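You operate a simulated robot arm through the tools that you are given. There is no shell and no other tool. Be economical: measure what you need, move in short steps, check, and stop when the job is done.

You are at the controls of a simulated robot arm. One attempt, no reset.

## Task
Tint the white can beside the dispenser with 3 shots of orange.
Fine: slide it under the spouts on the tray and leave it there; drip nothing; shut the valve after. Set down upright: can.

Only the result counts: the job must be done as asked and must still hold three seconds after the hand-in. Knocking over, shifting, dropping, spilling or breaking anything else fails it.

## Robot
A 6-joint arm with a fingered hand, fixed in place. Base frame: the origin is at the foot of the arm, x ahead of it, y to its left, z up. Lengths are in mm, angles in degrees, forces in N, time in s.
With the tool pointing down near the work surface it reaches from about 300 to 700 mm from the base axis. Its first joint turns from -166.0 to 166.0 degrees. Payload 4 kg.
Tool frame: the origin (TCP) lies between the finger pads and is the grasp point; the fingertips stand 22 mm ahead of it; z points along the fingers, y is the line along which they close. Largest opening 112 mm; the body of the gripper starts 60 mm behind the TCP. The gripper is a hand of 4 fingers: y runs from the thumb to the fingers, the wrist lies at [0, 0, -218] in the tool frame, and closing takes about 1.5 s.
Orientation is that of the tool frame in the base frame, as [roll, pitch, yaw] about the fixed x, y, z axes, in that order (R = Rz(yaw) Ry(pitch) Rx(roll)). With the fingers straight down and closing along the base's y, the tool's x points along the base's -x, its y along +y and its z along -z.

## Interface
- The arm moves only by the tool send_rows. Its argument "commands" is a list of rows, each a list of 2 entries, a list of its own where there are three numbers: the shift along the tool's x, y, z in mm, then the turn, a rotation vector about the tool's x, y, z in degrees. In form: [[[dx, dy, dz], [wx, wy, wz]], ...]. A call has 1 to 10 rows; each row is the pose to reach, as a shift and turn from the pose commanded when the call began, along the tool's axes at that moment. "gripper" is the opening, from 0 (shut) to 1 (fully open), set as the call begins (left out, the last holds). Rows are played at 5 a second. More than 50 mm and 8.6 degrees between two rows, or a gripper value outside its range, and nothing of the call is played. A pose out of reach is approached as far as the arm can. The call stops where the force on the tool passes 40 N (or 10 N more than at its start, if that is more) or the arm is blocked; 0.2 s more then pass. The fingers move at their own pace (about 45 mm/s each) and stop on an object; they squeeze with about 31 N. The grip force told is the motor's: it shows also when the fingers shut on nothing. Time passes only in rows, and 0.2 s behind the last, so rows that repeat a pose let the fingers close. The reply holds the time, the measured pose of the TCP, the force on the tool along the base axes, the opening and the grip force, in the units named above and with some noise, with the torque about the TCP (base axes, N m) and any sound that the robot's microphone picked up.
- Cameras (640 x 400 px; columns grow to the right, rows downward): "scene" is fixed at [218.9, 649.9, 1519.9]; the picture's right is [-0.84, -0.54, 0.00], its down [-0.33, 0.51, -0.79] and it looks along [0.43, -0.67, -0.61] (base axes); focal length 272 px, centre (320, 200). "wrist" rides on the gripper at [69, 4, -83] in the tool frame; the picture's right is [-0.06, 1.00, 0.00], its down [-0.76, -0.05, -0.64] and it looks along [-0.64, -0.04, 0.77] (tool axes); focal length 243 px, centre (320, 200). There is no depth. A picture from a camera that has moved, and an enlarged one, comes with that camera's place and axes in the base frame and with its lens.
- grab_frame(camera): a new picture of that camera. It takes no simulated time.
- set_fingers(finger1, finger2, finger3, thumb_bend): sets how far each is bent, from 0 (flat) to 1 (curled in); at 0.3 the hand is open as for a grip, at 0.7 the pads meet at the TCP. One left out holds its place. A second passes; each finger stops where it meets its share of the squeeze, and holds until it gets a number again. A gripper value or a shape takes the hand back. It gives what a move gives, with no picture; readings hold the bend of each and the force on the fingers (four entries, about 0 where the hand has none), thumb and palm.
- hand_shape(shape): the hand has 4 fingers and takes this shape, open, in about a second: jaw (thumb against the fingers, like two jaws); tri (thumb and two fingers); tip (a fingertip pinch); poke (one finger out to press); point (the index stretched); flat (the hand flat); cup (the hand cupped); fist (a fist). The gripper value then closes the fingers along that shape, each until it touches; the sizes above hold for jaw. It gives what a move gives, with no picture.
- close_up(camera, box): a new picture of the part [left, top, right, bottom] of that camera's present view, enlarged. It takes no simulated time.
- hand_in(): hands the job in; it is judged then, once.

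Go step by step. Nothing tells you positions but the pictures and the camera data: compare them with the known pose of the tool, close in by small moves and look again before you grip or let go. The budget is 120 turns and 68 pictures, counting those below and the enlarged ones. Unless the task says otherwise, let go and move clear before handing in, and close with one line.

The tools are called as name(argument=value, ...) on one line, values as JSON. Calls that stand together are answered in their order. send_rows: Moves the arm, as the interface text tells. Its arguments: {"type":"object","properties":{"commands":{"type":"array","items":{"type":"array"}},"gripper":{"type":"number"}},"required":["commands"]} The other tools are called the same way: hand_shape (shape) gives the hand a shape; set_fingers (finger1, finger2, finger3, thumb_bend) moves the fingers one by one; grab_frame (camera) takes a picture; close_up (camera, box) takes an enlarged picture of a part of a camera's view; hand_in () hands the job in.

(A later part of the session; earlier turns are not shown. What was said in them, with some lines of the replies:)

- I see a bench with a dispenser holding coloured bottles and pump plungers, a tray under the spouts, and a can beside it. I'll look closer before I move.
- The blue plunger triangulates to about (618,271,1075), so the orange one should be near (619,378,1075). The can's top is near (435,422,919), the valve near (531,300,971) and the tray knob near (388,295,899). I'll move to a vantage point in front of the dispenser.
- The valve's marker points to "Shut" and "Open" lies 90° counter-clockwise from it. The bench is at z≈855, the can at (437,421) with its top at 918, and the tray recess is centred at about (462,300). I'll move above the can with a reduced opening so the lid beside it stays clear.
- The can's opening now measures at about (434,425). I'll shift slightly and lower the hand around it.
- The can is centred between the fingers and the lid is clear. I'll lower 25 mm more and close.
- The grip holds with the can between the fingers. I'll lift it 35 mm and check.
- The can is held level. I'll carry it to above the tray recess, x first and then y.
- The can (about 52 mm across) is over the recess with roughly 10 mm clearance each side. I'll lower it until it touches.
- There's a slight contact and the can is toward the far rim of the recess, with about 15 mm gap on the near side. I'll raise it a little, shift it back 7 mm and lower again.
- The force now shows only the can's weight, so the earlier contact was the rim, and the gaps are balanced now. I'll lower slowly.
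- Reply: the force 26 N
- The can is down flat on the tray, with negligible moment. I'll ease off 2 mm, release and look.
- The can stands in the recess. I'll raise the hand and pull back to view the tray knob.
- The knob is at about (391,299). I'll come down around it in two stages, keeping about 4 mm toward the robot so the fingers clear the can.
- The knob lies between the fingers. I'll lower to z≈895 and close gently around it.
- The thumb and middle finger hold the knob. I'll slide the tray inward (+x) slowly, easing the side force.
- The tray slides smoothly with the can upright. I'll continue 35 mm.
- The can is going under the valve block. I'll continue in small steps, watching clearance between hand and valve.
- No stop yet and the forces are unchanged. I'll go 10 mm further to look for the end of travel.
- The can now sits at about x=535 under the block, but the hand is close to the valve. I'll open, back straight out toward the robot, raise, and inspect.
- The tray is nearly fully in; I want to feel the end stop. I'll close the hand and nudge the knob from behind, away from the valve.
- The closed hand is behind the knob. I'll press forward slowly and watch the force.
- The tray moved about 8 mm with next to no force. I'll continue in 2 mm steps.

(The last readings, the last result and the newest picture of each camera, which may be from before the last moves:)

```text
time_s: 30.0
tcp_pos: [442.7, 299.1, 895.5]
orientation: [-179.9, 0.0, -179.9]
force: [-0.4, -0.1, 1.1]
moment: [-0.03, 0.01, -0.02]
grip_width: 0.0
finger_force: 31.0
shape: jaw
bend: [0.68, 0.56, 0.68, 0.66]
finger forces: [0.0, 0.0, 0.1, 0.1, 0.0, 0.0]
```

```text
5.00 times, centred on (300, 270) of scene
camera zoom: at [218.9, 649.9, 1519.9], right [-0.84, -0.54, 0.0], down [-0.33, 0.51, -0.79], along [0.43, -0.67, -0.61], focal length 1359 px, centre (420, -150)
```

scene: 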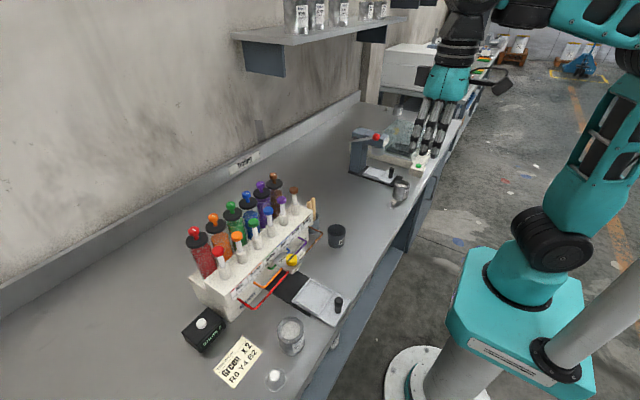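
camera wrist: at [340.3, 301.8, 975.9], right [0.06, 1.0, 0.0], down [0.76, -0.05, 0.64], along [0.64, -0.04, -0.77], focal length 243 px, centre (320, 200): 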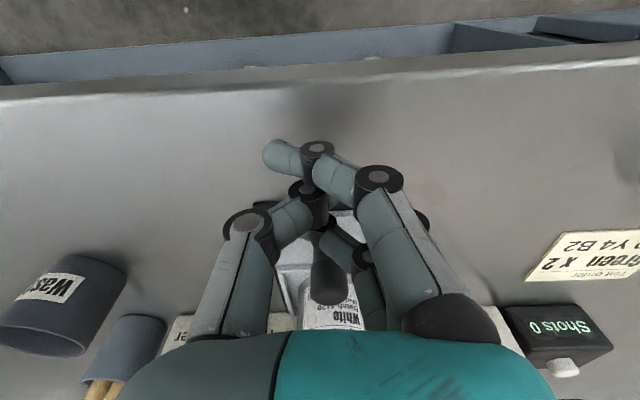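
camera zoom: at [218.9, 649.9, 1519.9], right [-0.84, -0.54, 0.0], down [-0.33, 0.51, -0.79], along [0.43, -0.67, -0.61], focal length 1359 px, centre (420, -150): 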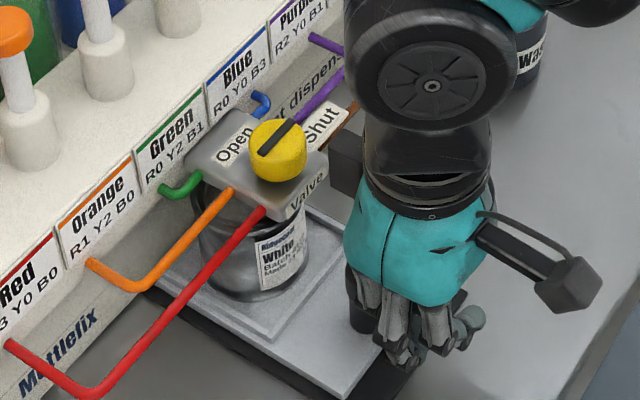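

The can is about under the block centre and the dispenser wall is near x=600, so the stop should be within about 12 mm. I'll continue gently.

send_rows(commands=[[[-2, 0, 0], [0, 0, 0]], [[-4, 0, 0], [0, 0, 0]], [[-6, 0, 0], [0, 0, 0]]])

send_rows(commands=[[[-1.5, 0, 0], [0, 0, 0]], [[-3, 0, 0], [0, 0, 0]]])

close_up(camera="scene", box=[260, 230, 340, 310])

```text
time_s: 30.8
tcp_pos: [445.5, 298.7, 895.1]
orientation: [-179.9, -0.3, -179.8]
force: [-24.4, 0.9, 1.1]
moment: [0.0, -0.1, 0.04]
grip_width: 0.0
finger_force: 31.1
shape: jaw
bend: [0.68, 0.56, 0.68, 0.66]
finger forces: [0.0, 0.0, 24.3, 0.0, 0.1, 0.1]
```

```text
time_s: 31.4
tcp_pos: [445.5, 298.3, 893.7]
orientation: [-179.9, -0.8, -179.6]
force: [-12.9, 1.4, 3.4]
moment: [-0.02, -0.09, 0.09]
grip_width: 0.0
finger_force: 31.3
shape: jaw
bend: [0.68, 0.56, 0.69, 0.66]
finger forces: [0.1, 0.1, 13.2, 0.0, 0.0, 0.0]
stopped in row 2: the force on the tool passed its limit at 42 N (the readings are from after the stop); the commanded pose is now the measured one
```

```text
5.00 times, centred on (300, 270) of scene
camera zoom: at [218.9, 649.9, 1519.9], right [-0.84, -0.54, 0.0], down [-0.33, 0.51, -0.79], along [0.43, -0.67, -0.61], focal length 1359 px, centre (420, -150)
```

zoom: 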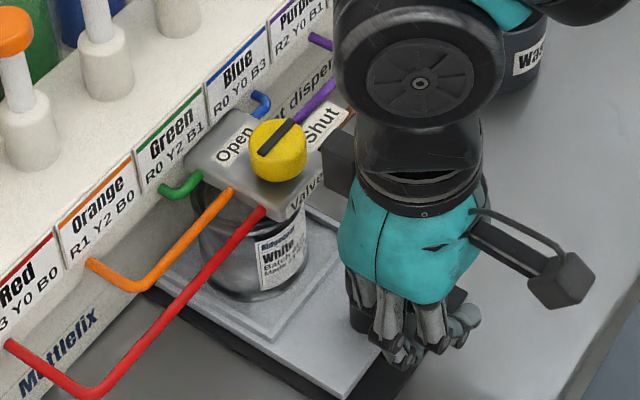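

The force rose to 42 N with no tray movement, so the tray is home against its stop. I'll back off, rise and square up the tool.

send_rows(commands=[[[10, 0, 0], [0, 0, 0]], [[30, 0, 0], [0, -0.8, 0]], [[60, 0, -10], [0, -0.8, 0]], [[70, 0, -50], [0, -0.8, 0]], [[70, 0, -100], [0, -0.8, 0]], [[70, 0, -145], [0, -0.8, 0]], [[70, 0, -190], [0, -0.8, 0]]], gripper=0.55)

grab_frame(camera="wrist")

close_up(camera="scene", box=[240, 220, 340, 320])

```text
time_s: 33.0
tcp_pos: [378.0, 297.3, 1083.7]
orientation: [-179.7, 0.3, -179.7]
force: [0.3, 0.0, -0.8]
moment: [0.03, 0.01, 0.01]
grip_width: 61.3
finger_force: 0.2
shape: jaw
bend: [0.72, 0.72, 0.72, 0.7]
finger forces: [0.1, 0.0, 0.0, 0.0, 0.1, 0.0]
```

```text
26 pictures are left
camera wrist: at [309.1, 299.9, 1165.6], right [0.06, 1.0, 0.0], down [0.76, -0.04, 0.65], along [0.64, -0.04, -0.76], focal length 243 px, centre (320, 200)
```

wrist: 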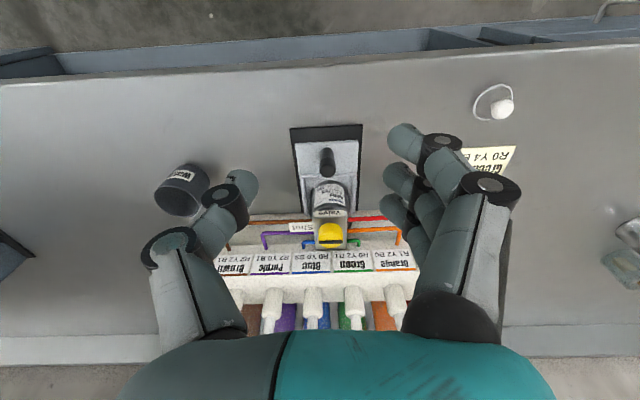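

```text
4.00 times, centred on (290, 270) of scene
camera zoom: at [218.9, 649.9, 1519.9], right [-0.84, -0.54, 0.0], down [-0.33, 0.51, -0.79], along [0.43, -0.67, -0.61], focal length 1087 px, centre (440, -80)
```

zoom: 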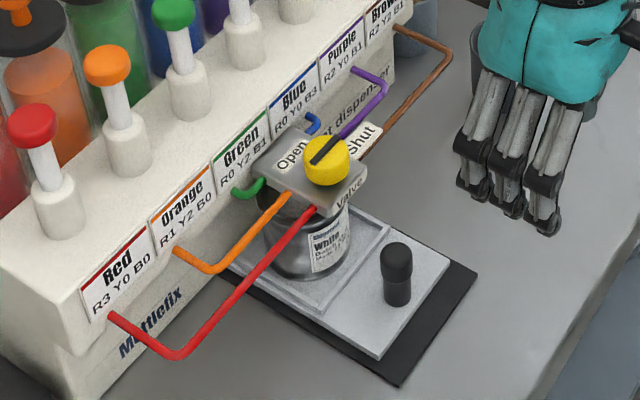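

The valve knob measures at about (530,299.5) with its top at 971. I'll move above it and turn the hand 40° clockwise, leaving room for the 90° counter-clockwise turn.

send_rows(commands=[[[-30, 0, 0], [0, 0, 8]], [[-60, 0, 0], [0, 0, 16]], [[-92, 1, 10], [0, 0, 24]], [[-122, 2, 25], [0, 0, 32]], [[-152, 2, 44], [0, 0, 40]], [[-152, 2, 44], [0, 0, 40]]])

grab_frame(camera="wrist")

close_up(camera="scene", box=[240, 210, 340, 310])

```text
time_s: 34.4
tcp_pos: [531.6, 300.0, 1040.5]
orientation: [179.9, 0.4, 140.2]
force: [0.6, -0.5, -0.2]
moment: [-0.02, 0.01, 0.01]
grip_width: 61.3
finger_force: 0.0
shape: jaw
bend: [0.72, 0.72, 0.72, 0.7]
finger forces: [0.1, 0.0, 0.0, 0.0, 0.0, 0.0]
```

```text
24 pictures are left
camera wrist: at [481.3, 347.2, 1121.2], right [0.69, 0.73, 0.0], down [0.55, -0.53, 0.65], along [0.47, -0.44, -0.76], focal length 243 px, centre (320, 200)
```

wrist: 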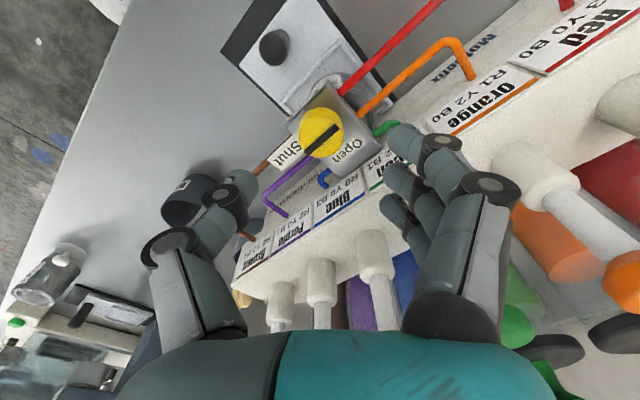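

```text
4.00 times, centred on (290, 260) of scene
camera zoom: at [218.9, 649.9, 1519.9], right [-0.84, -0.54, 0.0], down [-0.33, 0.51, -0.79], along [0.43, -0.67, -0.61], focal length 1087 px, centre (440, -40)
```

zoom: 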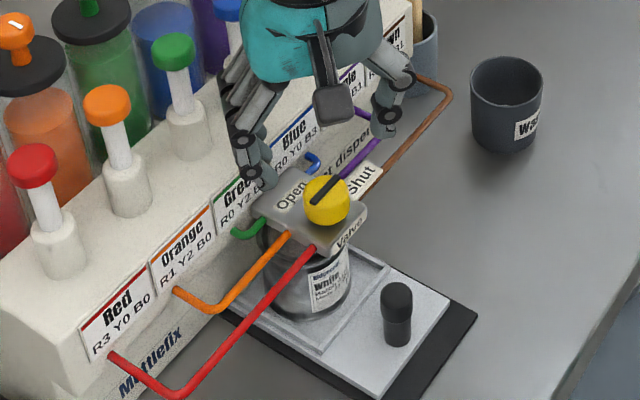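

The fingers straddle the knob, centred within 2 mm. I'll lower most of the way and check clearance to the label wall.

send_rows(commands=[[[0, 0, 15], [0, 0, 0]], [[0, 0, 30], [0, 0, 0]], [[0, 0, 45], [0, 0, 0]]])

close_up(camera="wrist", box=[160, 80, 520, 305])

close_up(camera="scene", box=[250, 220, 330, 300])

```text
time_s: 35.1
tcp_pos: [531.4, 301.8, 996.1]
orientation: [179.8, 0.3, 140.2]
force: [0.1, 0.3, -0.4]
moment: [0.0, -0.02, -0.01]
grip_width: 61.2
finger_force: 0.1
shape: jaw
bend: [0.72, 0.72, 0.72, 0.7]
finger forces: [0.0, 0.1, 0.2, 0.0, 0.0, 0.0]
```

```text
1.78 times, centred on (340, 192) of wrist
camera zoom: at [481.3, 348.1, 1077.3], right [0.69, 0.73, 0.0], down [0.55, -0.53, 0.65], along [0.47, -0.44, -0.76], focal length 431 px, centre (284, 213)
```

zoom: 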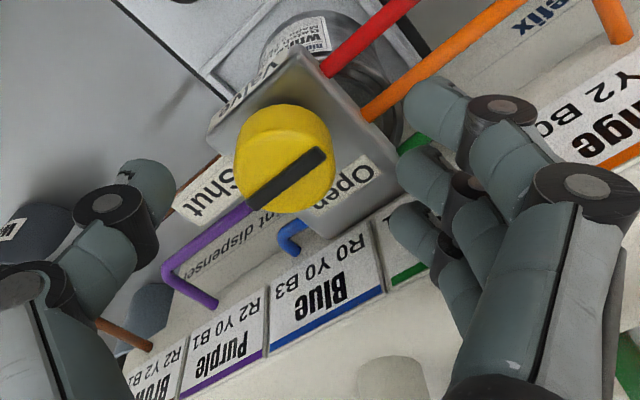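

```text
5.00 times, centred on (290, 260) of scene
camera zoom: at [218.9, 649.9, 1519.9], right [-0.84, -0.54, 0.0], down [-0.33, 0.51, -0.79], along [0.43, -0.67, -0.61], focal length 1359 px, centre (470, -100)
```

zoom: 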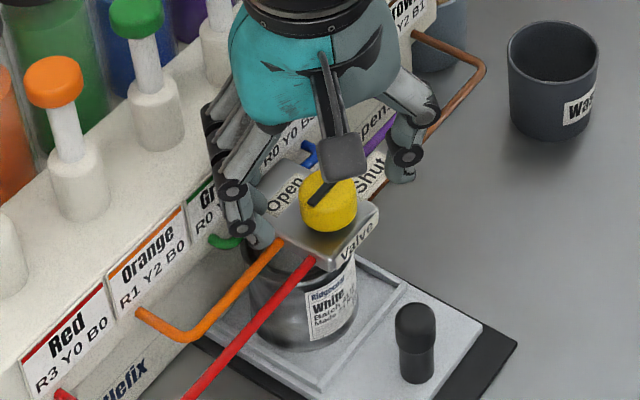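

Everything is clear. I'll narrow the opening a little, then lower the fingertips to beside the knob.

send_rows(commands=[[[0, 0, 0], [0, 0, 0]], [[0, 0, 3], [0, 0, 0]], [[0, 0, 9], [0, 0, 0]], [[0, 0, 14], [0, 0, 0]], [[0, 0, 18], [0, 0, 0]]], gripper=0.45)

send_rows(commands=[[[0, 0, 0], [0, 0, 0]], [[0, 0, 0], [0, 0, 0]], [[0, 0, 0], [0, 0, 0]], [[0, 0, 0], [0, 0, 0]], [[0, 0, 0], [0, 0, 0]]], gripper=0.1)

close_up(camera="wrist", box=[160, 80, 520, 305])

```text
time_s: 36.4
tcp_pos: [531.7, 299.7, 978.1]
orientation: [179.8, 0.4, 140.3]
force: [-1.8, -0.2, 0.8]
moment: [0.0, -0.01, -0.01]
grip_width: 51.1
finger_force: 0.0
shape: jaw
bend: [0.73, 0.73, 0.73, 0.7]
finger forces: [0.0, 0.0, 0.9, 0.0, 0.1, 0.0]
```

```text
time_s: 37.5
tcp_pos: [530.3, 300.5, 977.9]
orientation: [179.9, 0.3, 140.1]
force: [-2.2, -6.9, -1.0]
moment: [-0.1, 0.02, 0.11]
grip_width: 12.7
finger_force: 30.7
shape: jaw
bend: [0.67, 0.73, 0.71, 0.7]
finger forces: [1.8, 10.4, 8.9, 0.1, 27.5, 0.0]
```

```text
1.78 times, centred on (340, 192) of wrist
camera zoom: at [481.0, 347.3, 1059.0], right [0.69, 0.73, 0.0], down [0.55, -0.52, 0.65], along [0.47, -0.44, -0.76], focal length 431 px, centre (284, 213)
```

zoom: 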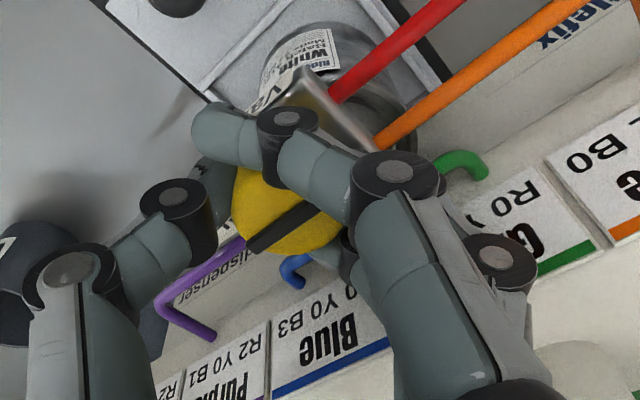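

The knob is gripped between thumb and fingers. I'll turn it counter-clockwise toward "Open".

send_rows(commands=[[[0, 0, 0], [0, 0, -5]], [[0, 0, 0], [0, 0, -12]], [[0, 0, 0], [0, 0, -19]], [[0, 0, 0], [0, 0, -26]], [[0, 0, 0], [0, 0, -33]], [[0, 0, 0], [0, 0, -40]]])

close_up(camera="wrist", box=[160, 80, 520, 305])

```text
time_s: 39.0
tcp_pos: [531.2, 300.4, 977.7]
orientation: [-179.8, 0.3, -179.6]
force: [5.7, -17.6, -7.7]
moment: [-0.26, -0.02, -0.04]
grip_width: 12.7
finger_force: 31.3
shape: jaw
bend: [0.67, 0.73, 0.71, 0.7]
finger forces: [1.4, 9.0, 10.9, 0.0, 33.7, 0.0]
```

```text
1.78 times, centred on (340, 192) of wrist
camera zoom: at [462.1, 303.7, 1059.5], right [0.06, 1.0, 0.0], down [0.76, -0.04, 0.65], along [0.64, -0.04, -0.76], focal length 431 px, centre (284, 213)
```

zoom: 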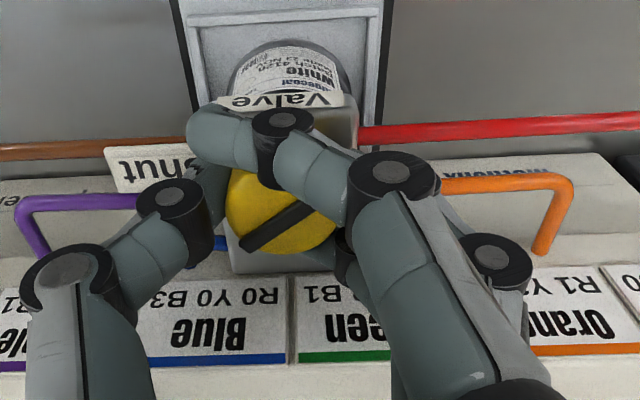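

The knob turns with the hand. I'll turn the remaining 50°.

send_rows(commands=[[[0, 0, 0], [0, 0, -7]], [[0, 0, 0], [0, 0, -14]], [[0, 0, 0], [0, 0, -21]], [[0, 0, 0], [0, 0, -28]], [[0, 0, 0], [0, 0, -35]], [[0, 0, 0], [0, 0, -42]], [[0, 0, 0], [0, 0, -50]]])

close_up(camera="wrist", box=[160, 80, 520, 305])

```text
time_s: 40.5
tcp_pos: [530.9, 299.8, 977.5]
orientation: [-179.7, 0.1, -129.6]
force: [9.1, -18.0, -8.3]
moment: [-0.18, -0.11, -0.06]
grip_width: 12.6
finger_force: 31.0
shape: jaw
bend: [0.68, 0.73, 0.71, 0.7]
finger forces: [2.6, 8.9, 6.7, 0.0, 33.0, 0.0]
```

```text
1.78 times, centred on (340, 192) of wrist
camera zoom: at [484.0, 248.6, 1060.0], right [-0.73, 0.69, -0.01], down [0.52, 0.56, 0.64], along [0.44, 0.47, -0.77], focal length 431 px, centre (284, 213)
```

zoom: 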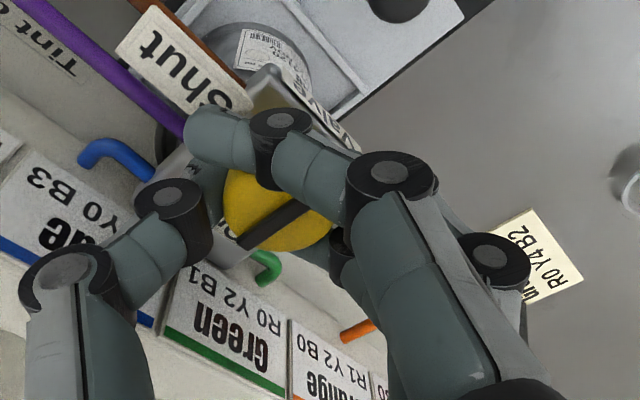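

The marker hasn't moved relative to the hand, so the knob has turned about 90°. I'll release, rise and verify.

send_rows(commands=[[[0, 0, 0], [0, 0, 0]], [[0, 0, 0], [0, 0, 0]], [[0, 0, 0], [0, 0, 0]], [[0, 0, -15], [0, 0, 0]], [[0, 0, -40], [0, 0, 0]], [[0, 0, -80], [0, 0, 0]], [[0, 0, -120], [0, 0, 0]], [[0, 0, -140], [0, 0, 0]]], gripper=0.45)

close_up(camera="scene", box=[250, 220, 330, 300])

```text
time_s: 42.4
tcp_pos: [530.0, 300.6, 1117.6]
orientation: [-179.7, 0.0, -129.7]
force: [-0.5, -0.2, 0.1]
moment: [0.0, -0.01, 0.02]
grip_width: 49.6
finger_force: 0.0
shape: jaw
bend: [0.73, 0.73, 0.73, 0.7]
finger forces: [0.0, 0.0, 0.0, 0.0, 0.0, 0.1]
```

```text
5.00 times, centred on (290, 260) of scene
camera zoom: at [218.9, 649.9, 1519.9], right [-0.84, -0.54, 0.0], down [-0.33, 0.51, -0.79], along [0.43, -0.67, -0.61], focal length 1359 px, centre (470, -100)
```

zoom: 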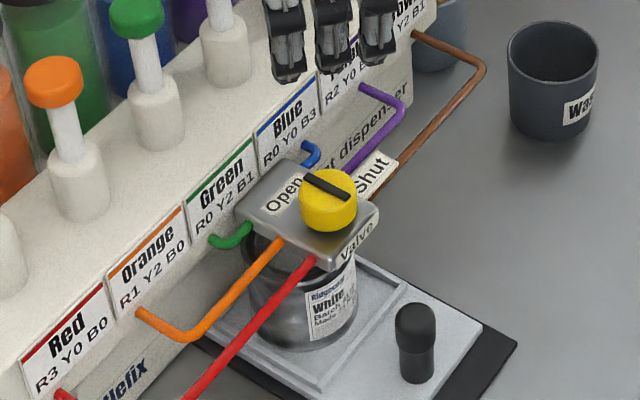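

The valve's marker now points to "Open". Next I'll square the hand again, rise, and form a poke finger for pressing the orange plunger.

send_rows(commands=[[[0, 0, -10], [0, 0, 8]], [[0, 0, -20], [0, 0, 16]], [[0, 0, -30], [0, 0, 24]], [[0, 0, -40], [0, 0, 32]], [[0, 0, -50], [0, 0, 40]], [[0, 0, -60], [0, 0, 48]], [[0, 0, -60], [0, 0, 50.3]]])

hand_shape(shape="poke")

grab_frame(camera="wrist")

close_up(camera="scene", box=[180, 120, 340, 280])

```text
time_s: 44.0
tcp_pos: [530.1, 302.4, 1179.7]
orientation: [-179.9, 0.3, 179.8]
force: [-0.5, 1.1, 0.6]
moment: [0.03, 0.02, 0.0]
grip_width: 49.8
finger_force: 0.1
shape: jaw
bend: [0.73, 0.73, 0.73, 0.7]
finger forces: [0.0, 0.0, 0.0, 0.0, 0.0, 0.1]
```

```text
time_s: 44.9
tcp_pos: [529.6, 303.1, 1181.0]
orientation: [-179.9, 0.3, 179.8]
force: [0.1, -0.1, 0.1]
moment: [-0.01, 0.04, -0.01]
grip_width: 0.0
finger_force: 0.0
shape: poke
bend: [1.0, 1.0, 1.0, 0.47]
finger forces: [0.0, 0.0, 0.1, 0.0, 0.1, 0.0]
```

```text
16 pictures are left
camera wrist: at [460.9, 306.2, 1260.7], right [0.06, 1.0, 0.0], down [0.76, -0.05, 0.65], along [0.65, -0.04, -0.76], focal length 243 px, centre (320, 200)
```

wrist: 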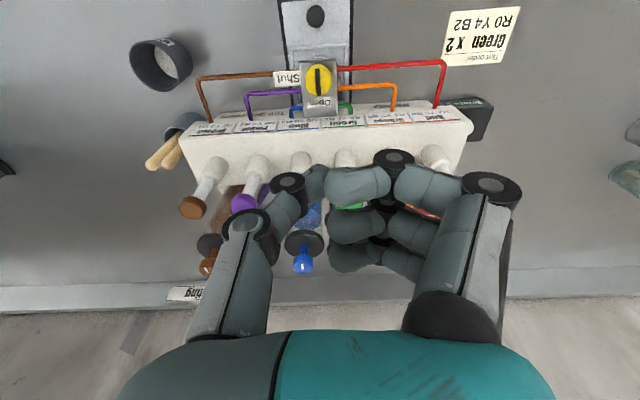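

```text
2.50 times, centred on (260, 200) of scene
camera zoom: at [218.9, 649.9, 1519.9], right [-0.84, -0.54, 0.0], down [-0.33, 0.51, -0.79], along [0.43, -0.67, -0.61], focal length 679 px, centre (470, 200)
```

zoom: 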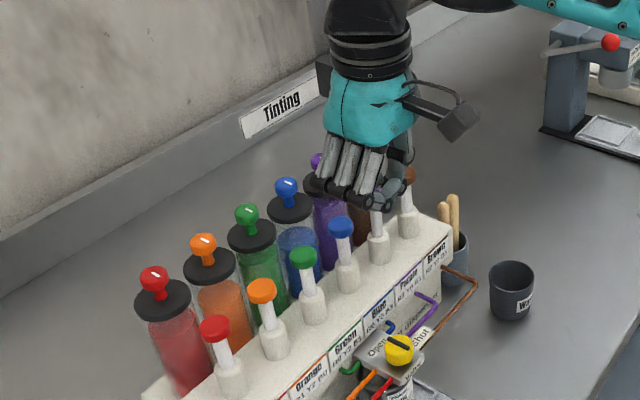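

The valve is confirmed at "Open". For pressing, I'll curl everything but the middle finger and turn the hand so that finger reaches out toward +x, which keeps the palm away from the bottles.

send_rows(commands=[[[0, 0, 0], [0, 0, 8.5]], [[0, 0, 0], [0, 0, 17]], [[0, 0, 0], [0, 0, 25.5]], [[0, 10, 0], [0, 0, 34]], [[0, 20, 0], [0, 0, 42.5]], [[0, 30, 0], [0, 0, 51]], [[0, 40, 0], [0, 0, 59.5]], [[0, 50, 0], [0, 0, 68]], [[0, 60, 0], [0, 0, 76.5]], [[0, 70, 0], [0, 0, 85]]])

send_rows(commands=[[[0, 0, 0], [0, 0, 5]]])

set_fingers(finger1=1, finger2=0.3, finger3=1, thumb_bend=1)

grab_frame(camera="wrist")

close_up(camera="scene", box=[160, 130, 320, 290])

```text
time_s: 47.0
tcp_pos: [512.3, 374.1, 1170.8]
orientation: [179.7, 0.1, 94.8]
force: [0.3, 0.0, -0.1]
moment: [0.03, -0.01, 0.02]
grip_width: 0.0
finger_force: 0.0
shape: poke
bend: [1.0, 1.0, 1.0, 0.47]
finger forces: [0.0, 0.1, 0.0, 0.0, 0.1, 0.1]
out of reach, approached as far as the arm can: row 8, 9, 10
```

```text
time_s: 47.5
tcp_pos: [511.2, 374.4, 1172.1]
orientation: [179.7, 0.1, 89.9]
force: [0.3, -0.2, -0.2]
moment: [0.01, 0.01, 0.01]
grip_width: 0.0
finger_force: 0.0
shape: poke
bend: [1.0, 1.0, 1.0, 0.47]
finger forces: [0.1, 0.1, 0.1, 0.0, 0.0, 0.0]
```

```text
time_s: 48.5
tcp_pos: [510.8, 373.8, 1170.9]
orientation: [179.7, 0.2, 90.0]
force: [0.2, -0.7, -0.1]
moment: [0.03, 0.01, 0.0]
grip_width: 30.5
finger_force: 0.1
shape: fingers
bend: [1.0, 0.3, 1.0, 1.0]
finger forces: [0.0, 0.0, 0.1, 0.1, 0.0, 0.0]
```

```text
14 pictures are left
camera wrist: at [515.9, 442.7, 1253.9], right [1.0, -0.06, 0.01], down [-0.05, -0.76, 0.64], along [-0.04, -0.64, -0.77], focal length 243 px, centre (320, 200)
```

wrist: 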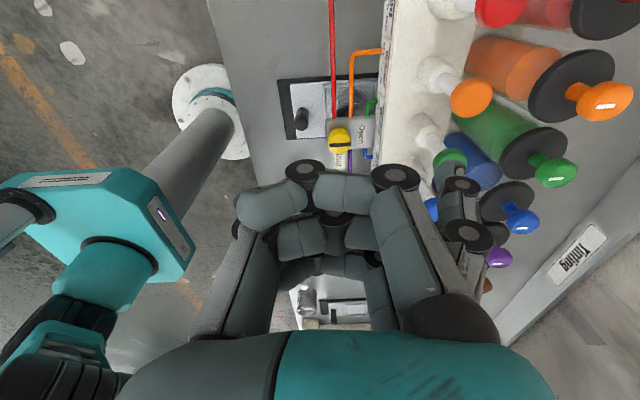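

```text
2.50 times, centred on (240, 210) of scene
camera zoom: at [218.9, 649.9, 1519.9], right [-0.84, -0.54, 0.0], down [-0.33, 0.51, -0.79], along [0.43, -0.67, -0.61], focal length 679 px, centre (520, 175)
```

zoom: 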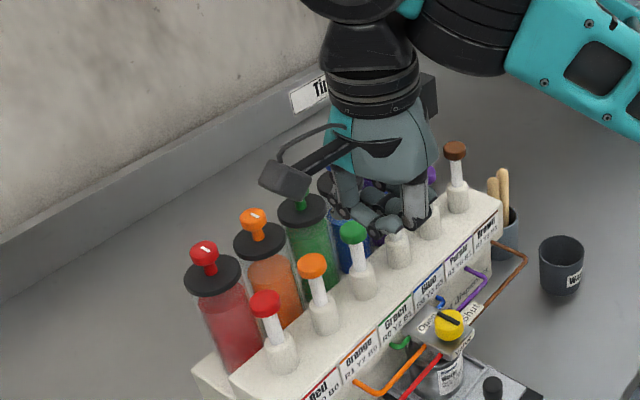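

The orange plunger is at the upper right of the wrist view and the arm is near its reach limit at this height; lower down it should reach further. Let me check the finger tip relative to the curled fingers.

close_up(camera="scene", box=[215, 170, 285, 240])

close_up(camera="wrist", box=[280, 60, 600, 260])

```text
5.71 times, centred on (250, 205) of scene
camera zoom: at [218.9, 649.9, 1519.9], right [-0.84, -0.54, 0.0], down [-0.33, 0.51, -0.79], along [0.43, -0.67, -0.61], focal length 1553 px, centre (720, 171)
```

zoom: 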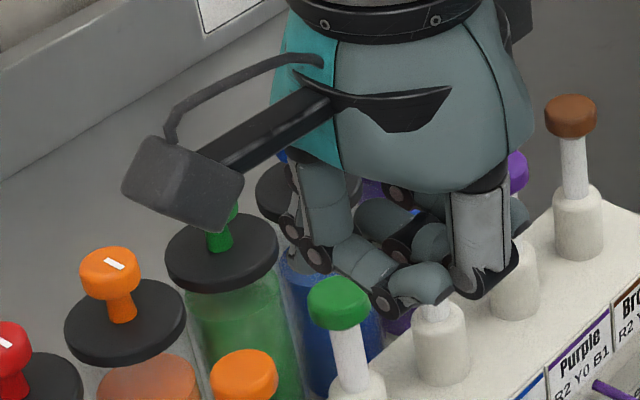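

```text
2.00 times, centred on (440, 160) of wrist
camera zoom: at [515.9, 442.7, 1253.9], right [1.0, -0.06, 0.01], down [-0.05, -0.76, 0.64], along [-0.04, -0.64, -0.77], focal length 485 px, centre (80, 280)
```

zoom: 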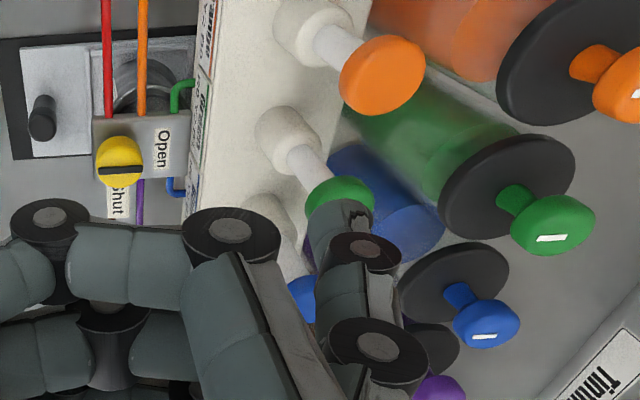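

The extended fingertip is at about tool (0,64,22), with the curled knuckles about 39 mm higher. The orange cap is near (619.5,379.5,1075), so I'll bring the fingertip above it.

send_rows(commands=[[[2, 10, 20], [0, 0, 0]], [[4, 20, 40], [0, 0, 0]], [[5.5, 32, 54], [0, 0, 0]], [[5.5, 44, 56], [0, 0, 0]], [[5.5, 44, 56], [0, 0, 0]]])

close_up(camera="wrist", box=[360, 80, 520, 230])

close_up(camera="scene", box=[195, 180, 265, 250])

```text
time_s: 49.6
tcp_pos: [544.6, 374.5, 1114.7]
orientation: [179.7, 0.1, 90.1]
force: [-0.1, -0.1, 0.3]
moment: [0.01, -0.04, 0.0]
grip_width: 30.5
finger_force: 0.0
shape: fingers
bend: [1.0, 0.3, 1.0, 1.0]
finger forces: [0.0, 0.0, 0.0, 0.1, 0.0, 0.0]
out of reach, approached as far as the arm can: row 4, 5
```

```text
2.67 times, centred on (440, 155) of wrist
camera zoom: at [548.2, 443.4, 1196.3], right [1.0, -0.06, 0.01], down [-0.05, -0.76, 0.64], along [-0.04, -0.64, -0.77], focal length 647 px, centre (0, 320)
```

zoom: 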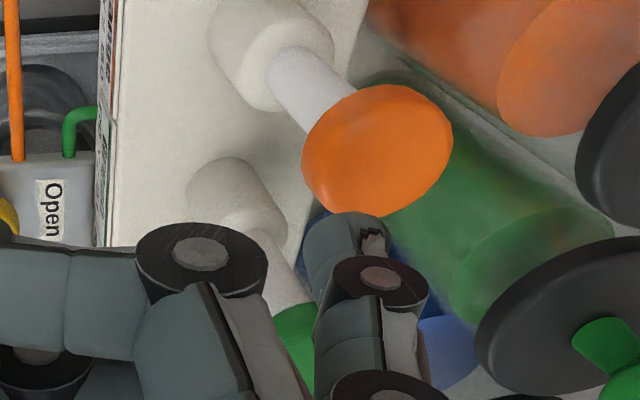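

```text
5.71 times, centred on (230, 215) of scene
camera zoom: at [218.9, 649.9, 1519.9], right [-0.84, -0.54, 0.0], down [-0.33, 0.51, -0.79], along [0.43, -0.67, -0.61], focal length 1553 px, centre (834, 114)
```

zoom: 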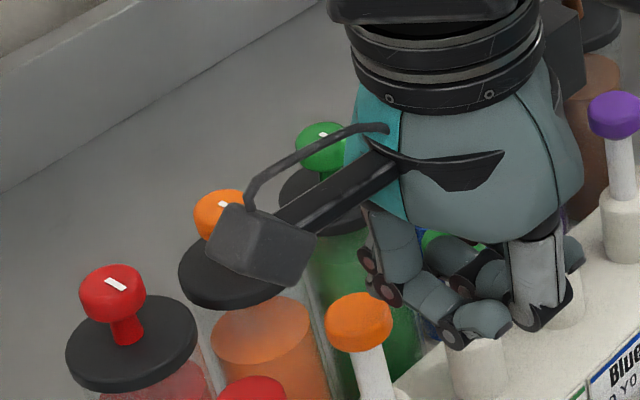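

The fingertip is about 11 mm short in x and 7 mm in y at the reach limit. A 6° outward tilt gains reach, so I'll tilt and close in.

send_rows(commands=[[[0, 0, 0], [-3, 0, 0]], [[2, 2, 2], [-6, 0, 0]], [[4, 6, 6], [-6, 0, 0]], [[6.5, 9.5, 11], [-6, 0, 0]], [[6.5, 9.5, 11], [-6, 0, 0]]])

close_up(camera="wrist", box=[360, 80, 520, 230])

```text
time_s: 50.9
tcp_pos: [554.0, 381.6, 1103.5]
orientation: [173.7, 0.1, 90.0]
force: [0.3, 0.5, -0.4]
moment: [-0.01, 0.01, 0.02]
grip_width: 30.6
finger_force: 0.1
shape: fingers
bend: [1.0, 0.3, 1.0, 1.0]
finger forces: [0.0, 0.1, 0.0, 0.1, 0.0, 0.0]
out of reach, approached as far as the arm can: row 1, 2
```

```text
2.67 times, centred on (440, 155) of wrist
camera zoom: at [549.3, 450.7, 1185.3], right [0.99, -0.06, 0.11], down [-0.12, -0.76, 0.63], along [0.04, -0.64, -0.77], focal length 647 px, centre (0, 320)
```

zoom: 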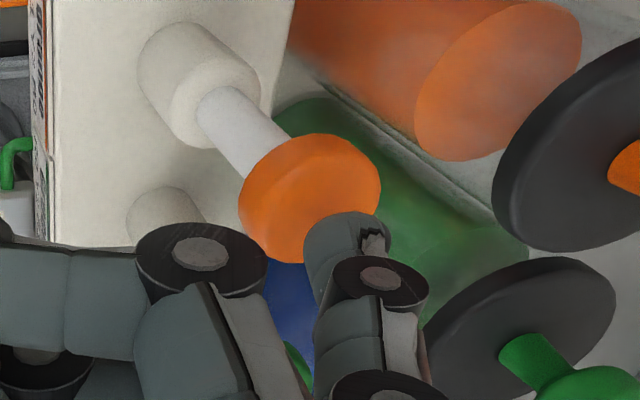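

The cap is at (620,381,1075) and the fingertip at about (622,382,1087), directly above it. I'll press straight down in small steps and read the force.

send_rows(commands=[[[0, -2.5, 5], [0, 0, 0]], [[0, -3, 10], [0, 0, 0]], [[0, -3.4, 14], [0, 0, 0]], [[0, -3.7, 17], [0, 0, 0]]])

close_up(camera="scene", box=[195, 180, 265, 250])

```text
time_s: 51.9
tcp_pos: [552.6, 381.7, 1087.2]
orientation: [173.6, 0.1, 90.0]
force: [-1.9, -0.8, 2.3]
moment: [-0.02, -0.17, -0.03]
grip_width: 30.8
finger_force: 1.4
shape: fingers
bend: [1.0, 0.3, 1.0, 1.0]
finger forces: [0.0, 3.0, 0.0, 0.0, 0.0, 0.0]
```

```text
5.71 times, centred on (230, 215) of scene
camera zoom: at [218.9, 649.9, 1519.9], right [-0.84, -0.54, 0.0], down [-0.33, 0.51, -0.79], along [0.43, -0.67, -0.61], focal length 1553 px, centre (834, 114)
```

zoom: 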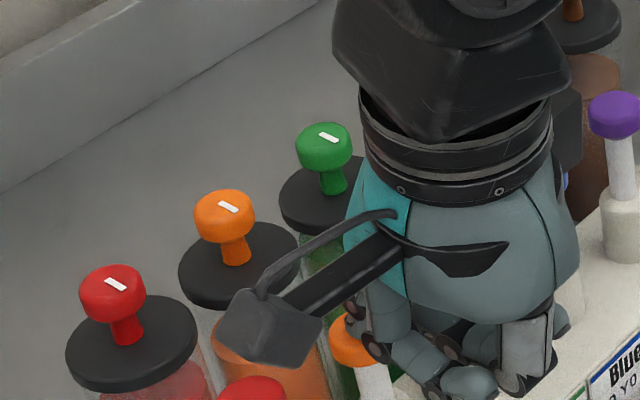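

The fingertip is in contact at about 3 N. I'll press further.

send_rows(commands=[[[0, -0.3, 3], [0, 0, 0]], [[0, -0.6, 6], [0, 0, 0]], [[0, -1, 10], [0, 0, 0]]])

```text
time_s: 52.6
tcp_pos: [552.3, 381.9, 1075.6]
orientation: [173.6, 0.1, 89.9]
force: [-2.8, -0.4, 6.0]
moment: [0.03, -0.33, -0.01]
grip_width: 30.9
finger_force: 2.6
shape: fingers
bend: [1.0, 0.3, 1.0, 1.0]
finger forces: [0.0, 5.3, 0.0, 0.0, 0.1, 0.0]
```

It feels like a spring, with force rising as it goes down. I'll continue toward the bottom of the stroke.

send_rows(commands=[[[0, -0.4, 4], [0, 0, 0]], [[0, -0.8, 8], [0, 0, 0]], [[0, -1.0, 10], [0, 0, 0]]])

close_up(camera="scene", box=[180, 180, 270, 370])

```text
time_s: 53.5
tcp_pos: [551.1, 382.2, 1069.2]
orientation: [173.4, 0.0, 90.0]
force: [-15.9, -1.9, 28.6]
moment: [-0.03, -1.96, -0.17]
grip_width: 30.7
finger_force: 14.7
shape: fingers
bend: [1.0, 0.32, 1.0, 1.0]
finger forces: [0.0, 29.4, 0.0, 0.0, 0.0, 0.0]
```

```text
2.11 times, centred on (225, 275) of scene
camera zoom: at [218.9, 649.9, 1519.9], right [-0.84, -0.54, 0.0], down [-0.33, 0.51, -0.79], along [0.43, -0.67, -0.61], focal length 572 px, centre (520, 42)
```

zoom: 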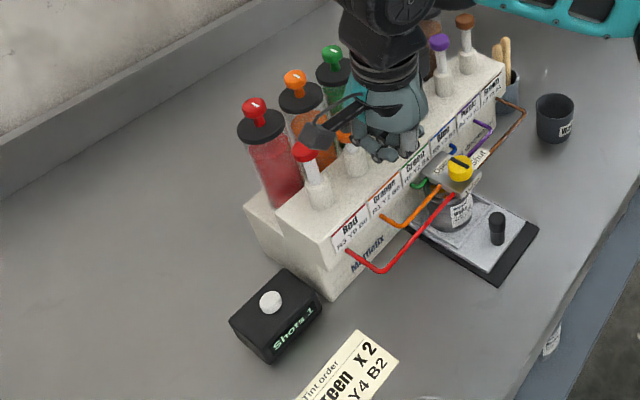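

The counter reads "Shots 1" and the stroke bottomed at about 28 N. I'll release fully, lifting clear of the cap so it returns.

send_rows(commands=[[[0, 0.6, -6], [0, 0, 0]], [[0, 1.2, -12], [0, 0, 0]], [[0, 1.8, -18], [0, 0, 0]], [[0, 2.4, -24], [0, 0, 0]], [[0, 3, -29], [0, 0, 0]], [[0, 3, -29], [0, 0, 0]], [[0, 3, -29], [0, 0, 0]], [[0, 3, -29], [0, 0, 0]]])

close_up(camera="scene", box=[180, 180, 310, 370])

```text
time_s: 55.2
tcp_pos: [551.0, 382.8, 1095.1]
orientation: [173.7, 0.1, 90.0]
force: [0.6, -0.4, 1.0]
moment: [0.02, 0.0, 0.0]
grip_width: 30.5
finger_force: 0.3
shape: fingers
bend: [1.0, 0.29, 1.0, 1.0]
finger forces: [0.0, 0.5, 0.1, 0.0, 0.1, 0.1]
```

```text
2.11 times, centred on (245, 275) of scene
camera zoom: at [218.9, 649.9, 1519.9], right [-0.84, -0.54, 0.0], down [-0.33, 0.51, -0.79], along [0.43, -0.67, -0.61], focal length 572 px, centre (478, 42)
```

zoom: 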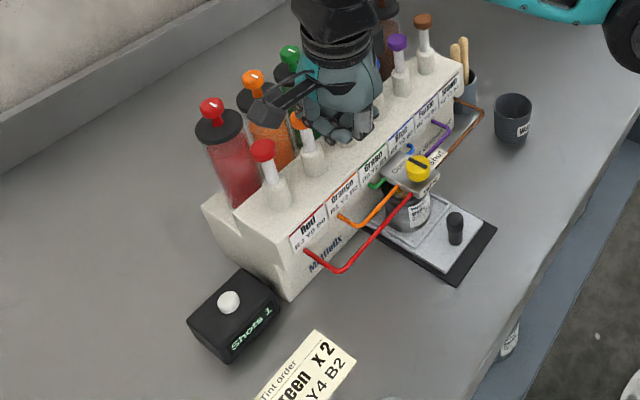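

The plunger has sprung back and the count is still 1. Second press, same depth, then a full release.

send_rows(commands=[[[0, -0.6, 6], [0, 0, 0]], [[0, -1.2, 12], [0, 0, 0]], [[0, -1.8, 18], [0, 0, 0]], [[0, -2.4, 24], [0, 0, 0]], [[0, -2.9, 28], [0, 0, 0]], [[0, -2.9, 28], [0, 0, 0]]])

close_up(camera="scene", box=[180, 180, 310, 370])

```text
time_s: 56.6
tcp_pos: [551.5, 382.5, 1069.9]
orientation: [173.5, 0.0, 90.1]
force: [-11.1, -1.1, 23.0]
moment: [-0.02, -1.48, -0.03]
grip_width: 30.6
finger_force: 11.7
shape: fingers
bend: [1.0, 0.3, 1.0, 1.0]
finger forces: [0.0, 22.9, 0.0, 0.0, 0.0, 0.0]
```

```text
2.11 times, centred on (245, 275) of scene
camera zoom: at [218.9, 649.9, 1519.9], right [-0.84, -0.54, 0.0], down [-0.33, 0.51, -0.79], along [0.43, -0.67, -0.61], focal length 572 px, centre (478, 42)
```

zoom: 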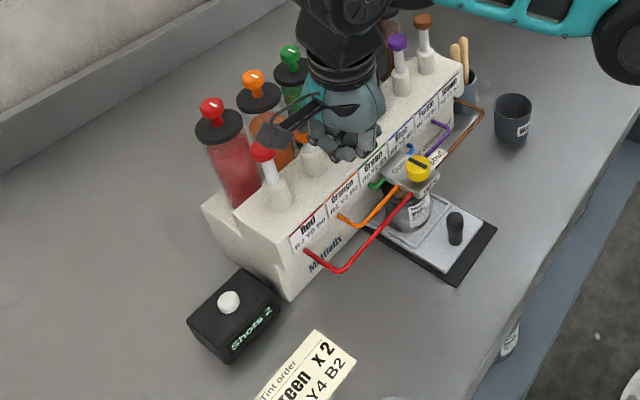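

The counter reads "Shots 2". I'll release, pause, and make the third press.

send_rows(commands=[[[0, 0.6, -6], [0, 0, 0]], [[0, 1.2, -12], [0, 0, 0]], [[0, 1.8, -18], [0, 0, 0]], [[0, 2.4, -24], [0, 0, 0]], [[0, 2.9, -28], [0, 0, 0]], [[0, 2.9, -28], [0, 0, 0]], [[0, 2.9, -28], [0, 0, 0]], [[0, 2.9, -28], [0, 0, 0]]])

send_rows(commands=[[[0, -0.6, 6], [0, 0, 0]], [[0, -1.2, 12], [0, 0, 0]], [[0, -1.8, 18], [0, 0, 0]], [[0, -2.4, 24], [0, 0, 0]], [[0, -2.9, 28], [0, 0, 0]], [[0, -2.9, 28], [0, 0, 0]]])

close_up(camera="scene", box=[180, 250, 330, 370])

```text
time_s: 58.5
tcp_pos: [550.6, 382.2, 1094.9]
orientation: [173.6, 0.1, 90.0]
force: [0.4, 0.4, 1.3]
moment: [0.03, -0.08, 0.04]
grip_width: 30.6
finger_force: 0.6
shape: fingers
bend: [1.0, 0.28, 1.0, 1.0]
finger forces: [0.0, 0.7, 0.0, 0.0, 0.0, 0.1]
```

```text
time_s: 59.9
tcp_pos: [550.8, 383.2, 1068.2]
orientation: [173.5, 0.0, 90.1]
force: [-10.9, -0.2, 22.3]
moment: [-0.03, -1.44, 0.01]
grip_width: 30.5
finger_force: 11.2
shape: fingers
bend: [1.0, 0.3, 1.0, 1.0]
finger forces: [0.1, 22.4, 0.0, 0.0, 0.1, 0.0]
```

```text
3.33 times, centred on (255, 310) of scene
camera zoom: at [218.9, 649.9, 1519.9], right [-0.84, -0.54, 0.0], down [-0.33, 0.51, -0.79], along [0.43, -0.67, -0.61], focal length 906 px, centre (537, -167)
```

zoom: 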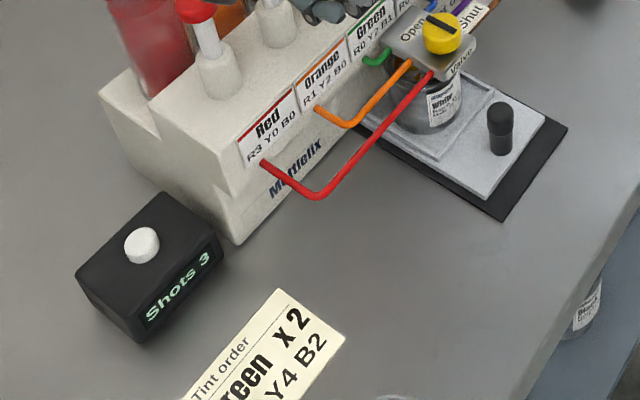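

The counter reads "Shots 3". I'll lift off the plunger, back away from the dispenser and level the tool, then restore the jaw shape.

send_rows(commands=[[[0, 0.8, -8], [0, 0, 0]], [[0, 1.8, -18], [0, 0, 0]], [[0, 2.9, -28], [0, 0, 0]], [[0, -10.2, -46.3], [0, 0, 0]], [[0, -27.5, -73.3], [0, 0, 0]], [[0, -50.8, -90.8], [0, 0, 0]], [[0, -70.2, -97.9], [3, 0, 0]], [[0, -70.2, -97.9], [6.3, 0, 0]], [[0, -70.2, -97.9], [6.3, 0, 0]]])

hand_shape(shape="jaw")

```text
time_s: 61.9
tcp_pos: [468.6, 386.1, 1156.4]
orientation: [179.5, 0.1, 90.1]
force: [0.4, -0.4, 0.3]
moment: [0.03, 0.02, -0.06]
grip_width: 30.6
finger_force: 0.0
shape: fingers
bend: [1.0, 0.3, 1.0, 1.0]
finger forces: [0.1, 0.1, 0.0, 0.1, 0.0, 0.0]
out of reach, approached as far as the arm can: row 8
```

```text
time_s: 62.8
tcp_pos: [470.1, 385.0, 1156.1]
orientation: [179.3, 0.1, 90.0]
force: [-0.8, -0.3, 0.7]
moment: [-0.01, -0.01, -0.02]
grip_width: 111.9
finger_force: 0.1
shape: jaw
bend: [0.3, 0.3, 0.3, 0.3]
finger forces: [0.0, 0.0, 0.1, 0.1, 0.0, 0.0]
```

I'll rotate the hand counter-clockwise back toward the pose in which I released the valve, while moving toward it at a safe height.

send_rows(commands=[[[-8, 0, 0], [0.5, 0, -8.4]], [[-17, 0, 0], [0.5, 0, -16.8]], [[-25, 0, 0], [0.5, 0, -25.2]], [[-34, 0, 0], [0.5, 0, -33.6]], [[-42, 0, 0], [0.5, 0, -42]], [[-51, 0, 0], [0.5, 0, -50.4]], [[-60, 0, 0], [0.5, 0, -58.8]], [[-68, 0, 0], [0.5, 0, -67.2]], [[-77, 0, 0], [0.5, 0, -75.6]], [[-85, 0, 0], [0.5, 0, -84]]], gripper=0.45)

send_rows(commands=[[[0, 0, 0], [0, 0, -8]], [[0, 0, 0], [0, 0, -16]], [[0, 0, 0], [0, 0, -24]], [[0, 0, 0], [0, 0, -32]], [[0, 0, 0], [0, 0, -40]], [[0, 0, 0], [0, 0, -48]], [[0, 0, 0], [0, 0, -56]], [[0, 0, 0], [0, 0, -56]]])

```text
time_s: 65.0
tcp_pos: [471.1, 297.5, 1158.1]
orientation: [-179.5, -0.3, 174.1]
force: [0.6, 0.7, -0.1]
moment: [-0.03, -0.03, -0.01]
grip_width: 51.0
finger_force: 0.1
shape: jaw
bend: [0.73, 0.73, 0.73, 0.7]
finger forces: [0.0, 0.1, 0.1, 0.0, 0.0, 0.0]
```

```text
time_s: 66.8
tcp_pos: [472.1, 297.2, 1158.1]
orientation: [-180.0, -0.5, -129.9]
force: [-0.6, 0.1, -0.5]
moment: [0.02, -0.02, -0.01]
grip_width: 51.1
finger_force: 0.1
shape: jaw
bend: [0.73, 0.73, 0.73, 0.7]
finger forces: [0.0, 0.1, 0.1, 0.0, 0.0, 0.0]
```

The yaw matches the release pose. I'll move over the knob and down to 30 mm above the grip height, then check.

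send_rows(commands=[[[-20, -21.5, 0], [0, 0, 0]], [[-40.4, -43.4, 10], [0, 0, 0]], [[-40.4, -43.4, 50], [0, 0, 0]], [[-40.4, -43.4, 90], [0, 0, 0]], [[-40.4, -43.4, 130], [0, 0, 0]], [[-40.4, -43.4, 150], [0, 0, 0]], [[-40.4, -43.4, 150], [0, 0, 0]]])

close_up(camera="wrist", box=[160, 80, 520, 305])

```text
time_s: 68.3
tcp_pos: [527.8, 299.1, 1005.7]
orientation: [-180.0, -0.5, -130.0]
force: [1.0, 0.0, 1.0]
moment: [-0.02, 0.01, 0.01]
grip_width: 51.2
finger_force: 0.2
shape: jaw
bend: [0.73, 0.73, 0.73, 0.7]
finger forces: [0.0, 0.0, 0.1, 0.0, 0.0, 0.1]
```

```text
1.78 times, centred on (340, 192) of wrist
camera zoom: at [480.9, 248.8, 1088.8], right [-0.72, 0.69, 0.0], down [0.53, 0.56, 0.63], along [0.44, 0.46, -0.77], focal length 431 px, centre (284, 213)
```

zoom: 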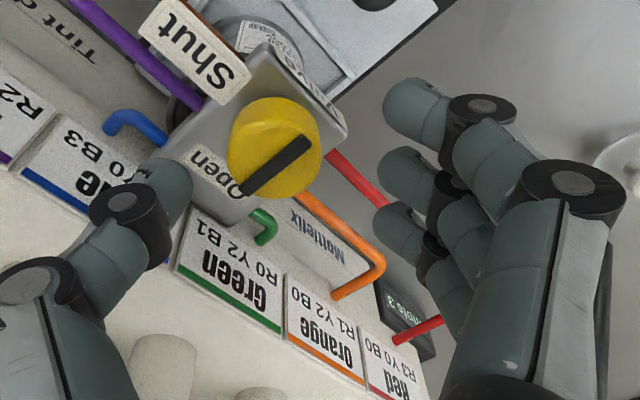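

The knob is centred within a few mm and the thumb clears the wall. I'll lower to grip height and close.

send_rows(commands=[[[-1.6, -1.9, 10], [0, 0, 0]], [[-1.6, -1.9, 20], [0, 0, 0]], [[-1.6, -1.9, 27.5], [0, 0, 0]]])

send_rows(commands=[[[0, 0, 0], [0, 0, 0]], [[0, 0, 0], [0, 0, 0]], [[0, 0, 0], [0, 0, 0]], [[0, 0, 0], [0, 0, 0]], [[0, 0, 0], [0, 0, 0]]], gripper=0.1)

```text
time_s: 69.2
tcp_pos: [531.2, 298.0, 979.6]
orientation: [-180.0, -0.5, -130.0]
force: [0.0, 0.0, -0.6]
moment: [0.01, 0.0, -0.01]
grip_width: 51.3
finger_force: 0.1
shape: jaw
bend: [0.73, 0.73, 0.73, 0.7]
finger forces: [0.1, 0.0, 0.1, 0.1, 0.0, 0.0]
```

```text
time_s: 70.3
tcp_pos: [532.0, 298.9, 980.0]
orientation: [-179.9, -0.5, -130.0]
force: [8.3, -2.7, -3.1]
moment: [-0.01, -0.07, -0.02]
grip_width: 13.1
finger_force: 31.2
shape: jaw
bend: [0.68, 0.73, 0.71, 0.7]
finger forces: [0.0, 10.6, 10.6, 0.0, 27.1, 0.0]
```

The knob is gripped just as before. I'll turn it 90° clockwise to "Shut".

send_rows(commands=[[[0, 0, 0], [0, 0, 7]], [[0, 0, 0], [0, 0, 14]], [[0, 0, 0], [0, 0, 21]], [[0, 0, 0], [0, 0, 28]], [[0, 0, 0], [0, 0, 35]], [[0, 0, 0], [0, 0, 42]], [[0, 0, 0], [0, 0, 49]]])

send_rows(commands=[[[0, 0, 0], [0, 0, 7]], [[0, 0, 0], [0, 0, 14]], [[0, 0, 0], [0, 0, 21]], [[0, 0, 0], [0, 0, 28]], [[0, 0, 0], [0, 0, 35]], [[0, 0, 0], [0, 0, 42]]])

```text
time_s: 72.0
tcp_pos: [531.1, 299.3, 978.8]
orientation: [-179.7, -0.4, -179.1]
force: [2.8, -3.5, -1.3]
moment: [0.01, -0.04, 0.01]
grip_width: 13.1
finger_force: 31.1
shape: jaw
bend: [0.68, 0.73, 0.71, 0.7]
finger forces: [0.1, 12.1, 10.2, 0.1, 26.3, 0.0]
```

```text
time_s: 73.3
tcp_pos: [530.8, 299.2, 978.1]
orientation: [-179.4, 0.0, 139.0]
force: [-6.7, 1.2, -2.6]
moment: [0.13, 0.01, 0.2]
grip_width: 12.1
finger_force: 31.5
shape: jaw
bend: [0.68, 0.73, 0.71, 0.7]
finger forces: [1.4, 13.5, 8.4, 0.0, 24.5, 0.0]
```

Torque built up at the end, consistent with the shut stop. I'll release, rise and check.

send_rows(commands=[[[0, 0, 0], [0, 0, 0]], [[0, 0, 0], [0, 0, 0]], [[0, 0, 0], [0, 0, 0]], [[0, 0, -15], [0, 0, 0]], [[0, 0, -40], [0, 0, 0]], [[0, 0, -80], [0, 0, 0]], [[0, 0, -125], [0, 0, 0]], [[20, 0, -170], [0, 0, 0]], [[50, 0, -190], [0, 0, 0]]], gripper=0.45)

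close_up(camera="scene", box=[235, 220, 335, 320])

```text
time_s: 75.3
tcp_pos: [493.6, 330.5, 1166.9]
orientation: [-179.4, 0.0, 138.8]
force: [-0.5, 0.4, -0.6]
moment: [-0.05, -0.02, 0.0]
grip_width: 49.9
finger_force: 0.0
shape: jaw
bend: [0.73, 0.73, 0.73, 0.7]
finger forces: [0.0, 0.0, 0.0, 0.0, 0.0, 0.0]
```

```text
4.00 times, centred on (285, 270) of scene
camera zoom: at [218.9, 649.9, 1519.9], right [-0.84, -0.54, 0.0], down [-0.33, 0.51, -0.79], along [0.43, -0.67, -0.61], focal length 1087 px, centre (460, -80)
```

zoom: 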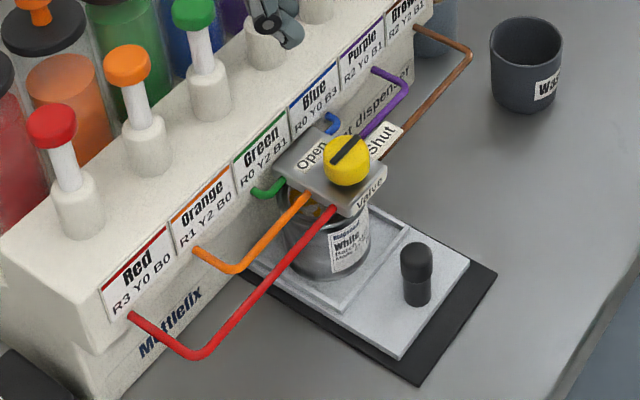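

The valve marker is back at "Shut" exactly as at the start, and orange shows in the upright can under the spouts. I'll move the hand clear and take a last look.

send_rows(commands=[[[30, 20, -20], [0, 0, 0]], [[60, 20, -40], [0, 0, 0]], [[90, 20, -60], [0, 0, 0]]])

grab_frame(camera="scene")

```text
time_s: 76.2
tcp_pos: [439.6, 407.7, 1228.0]
orientation: [-179.6, 0.0, 138.9]
force: [0.6, -0.8, 0.4]
moment: [0.01, 0.0, 0.0]
grip_width: 50.1
finger_force: 0.0
shape: jaw
bend: [0.73, 0.73, 0.73, 0.7]
finger forces: [0.0, 0.0, 0.1, 0.0, 0.0, 0.0]
```

```text
0 pictures are left
```

scene: 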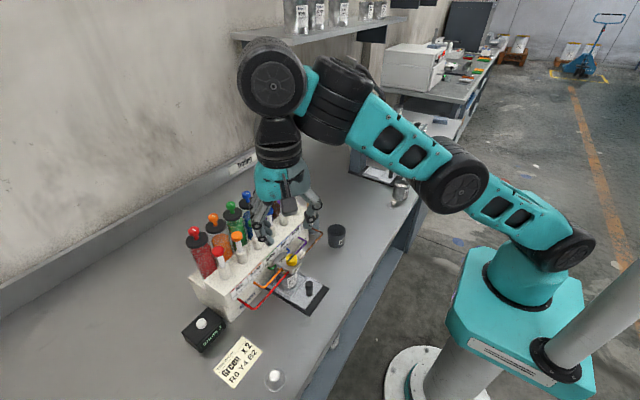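

Everything else on the bench is standing undisturbed and the hand is clear, so I'll hand in.

hand_in()

```text
The job is handed in.
```

The white can got 3 shots of orange and stands upright on the tray under the spouts. The valve is shut, and I saw no drips and nothing else disturbed.
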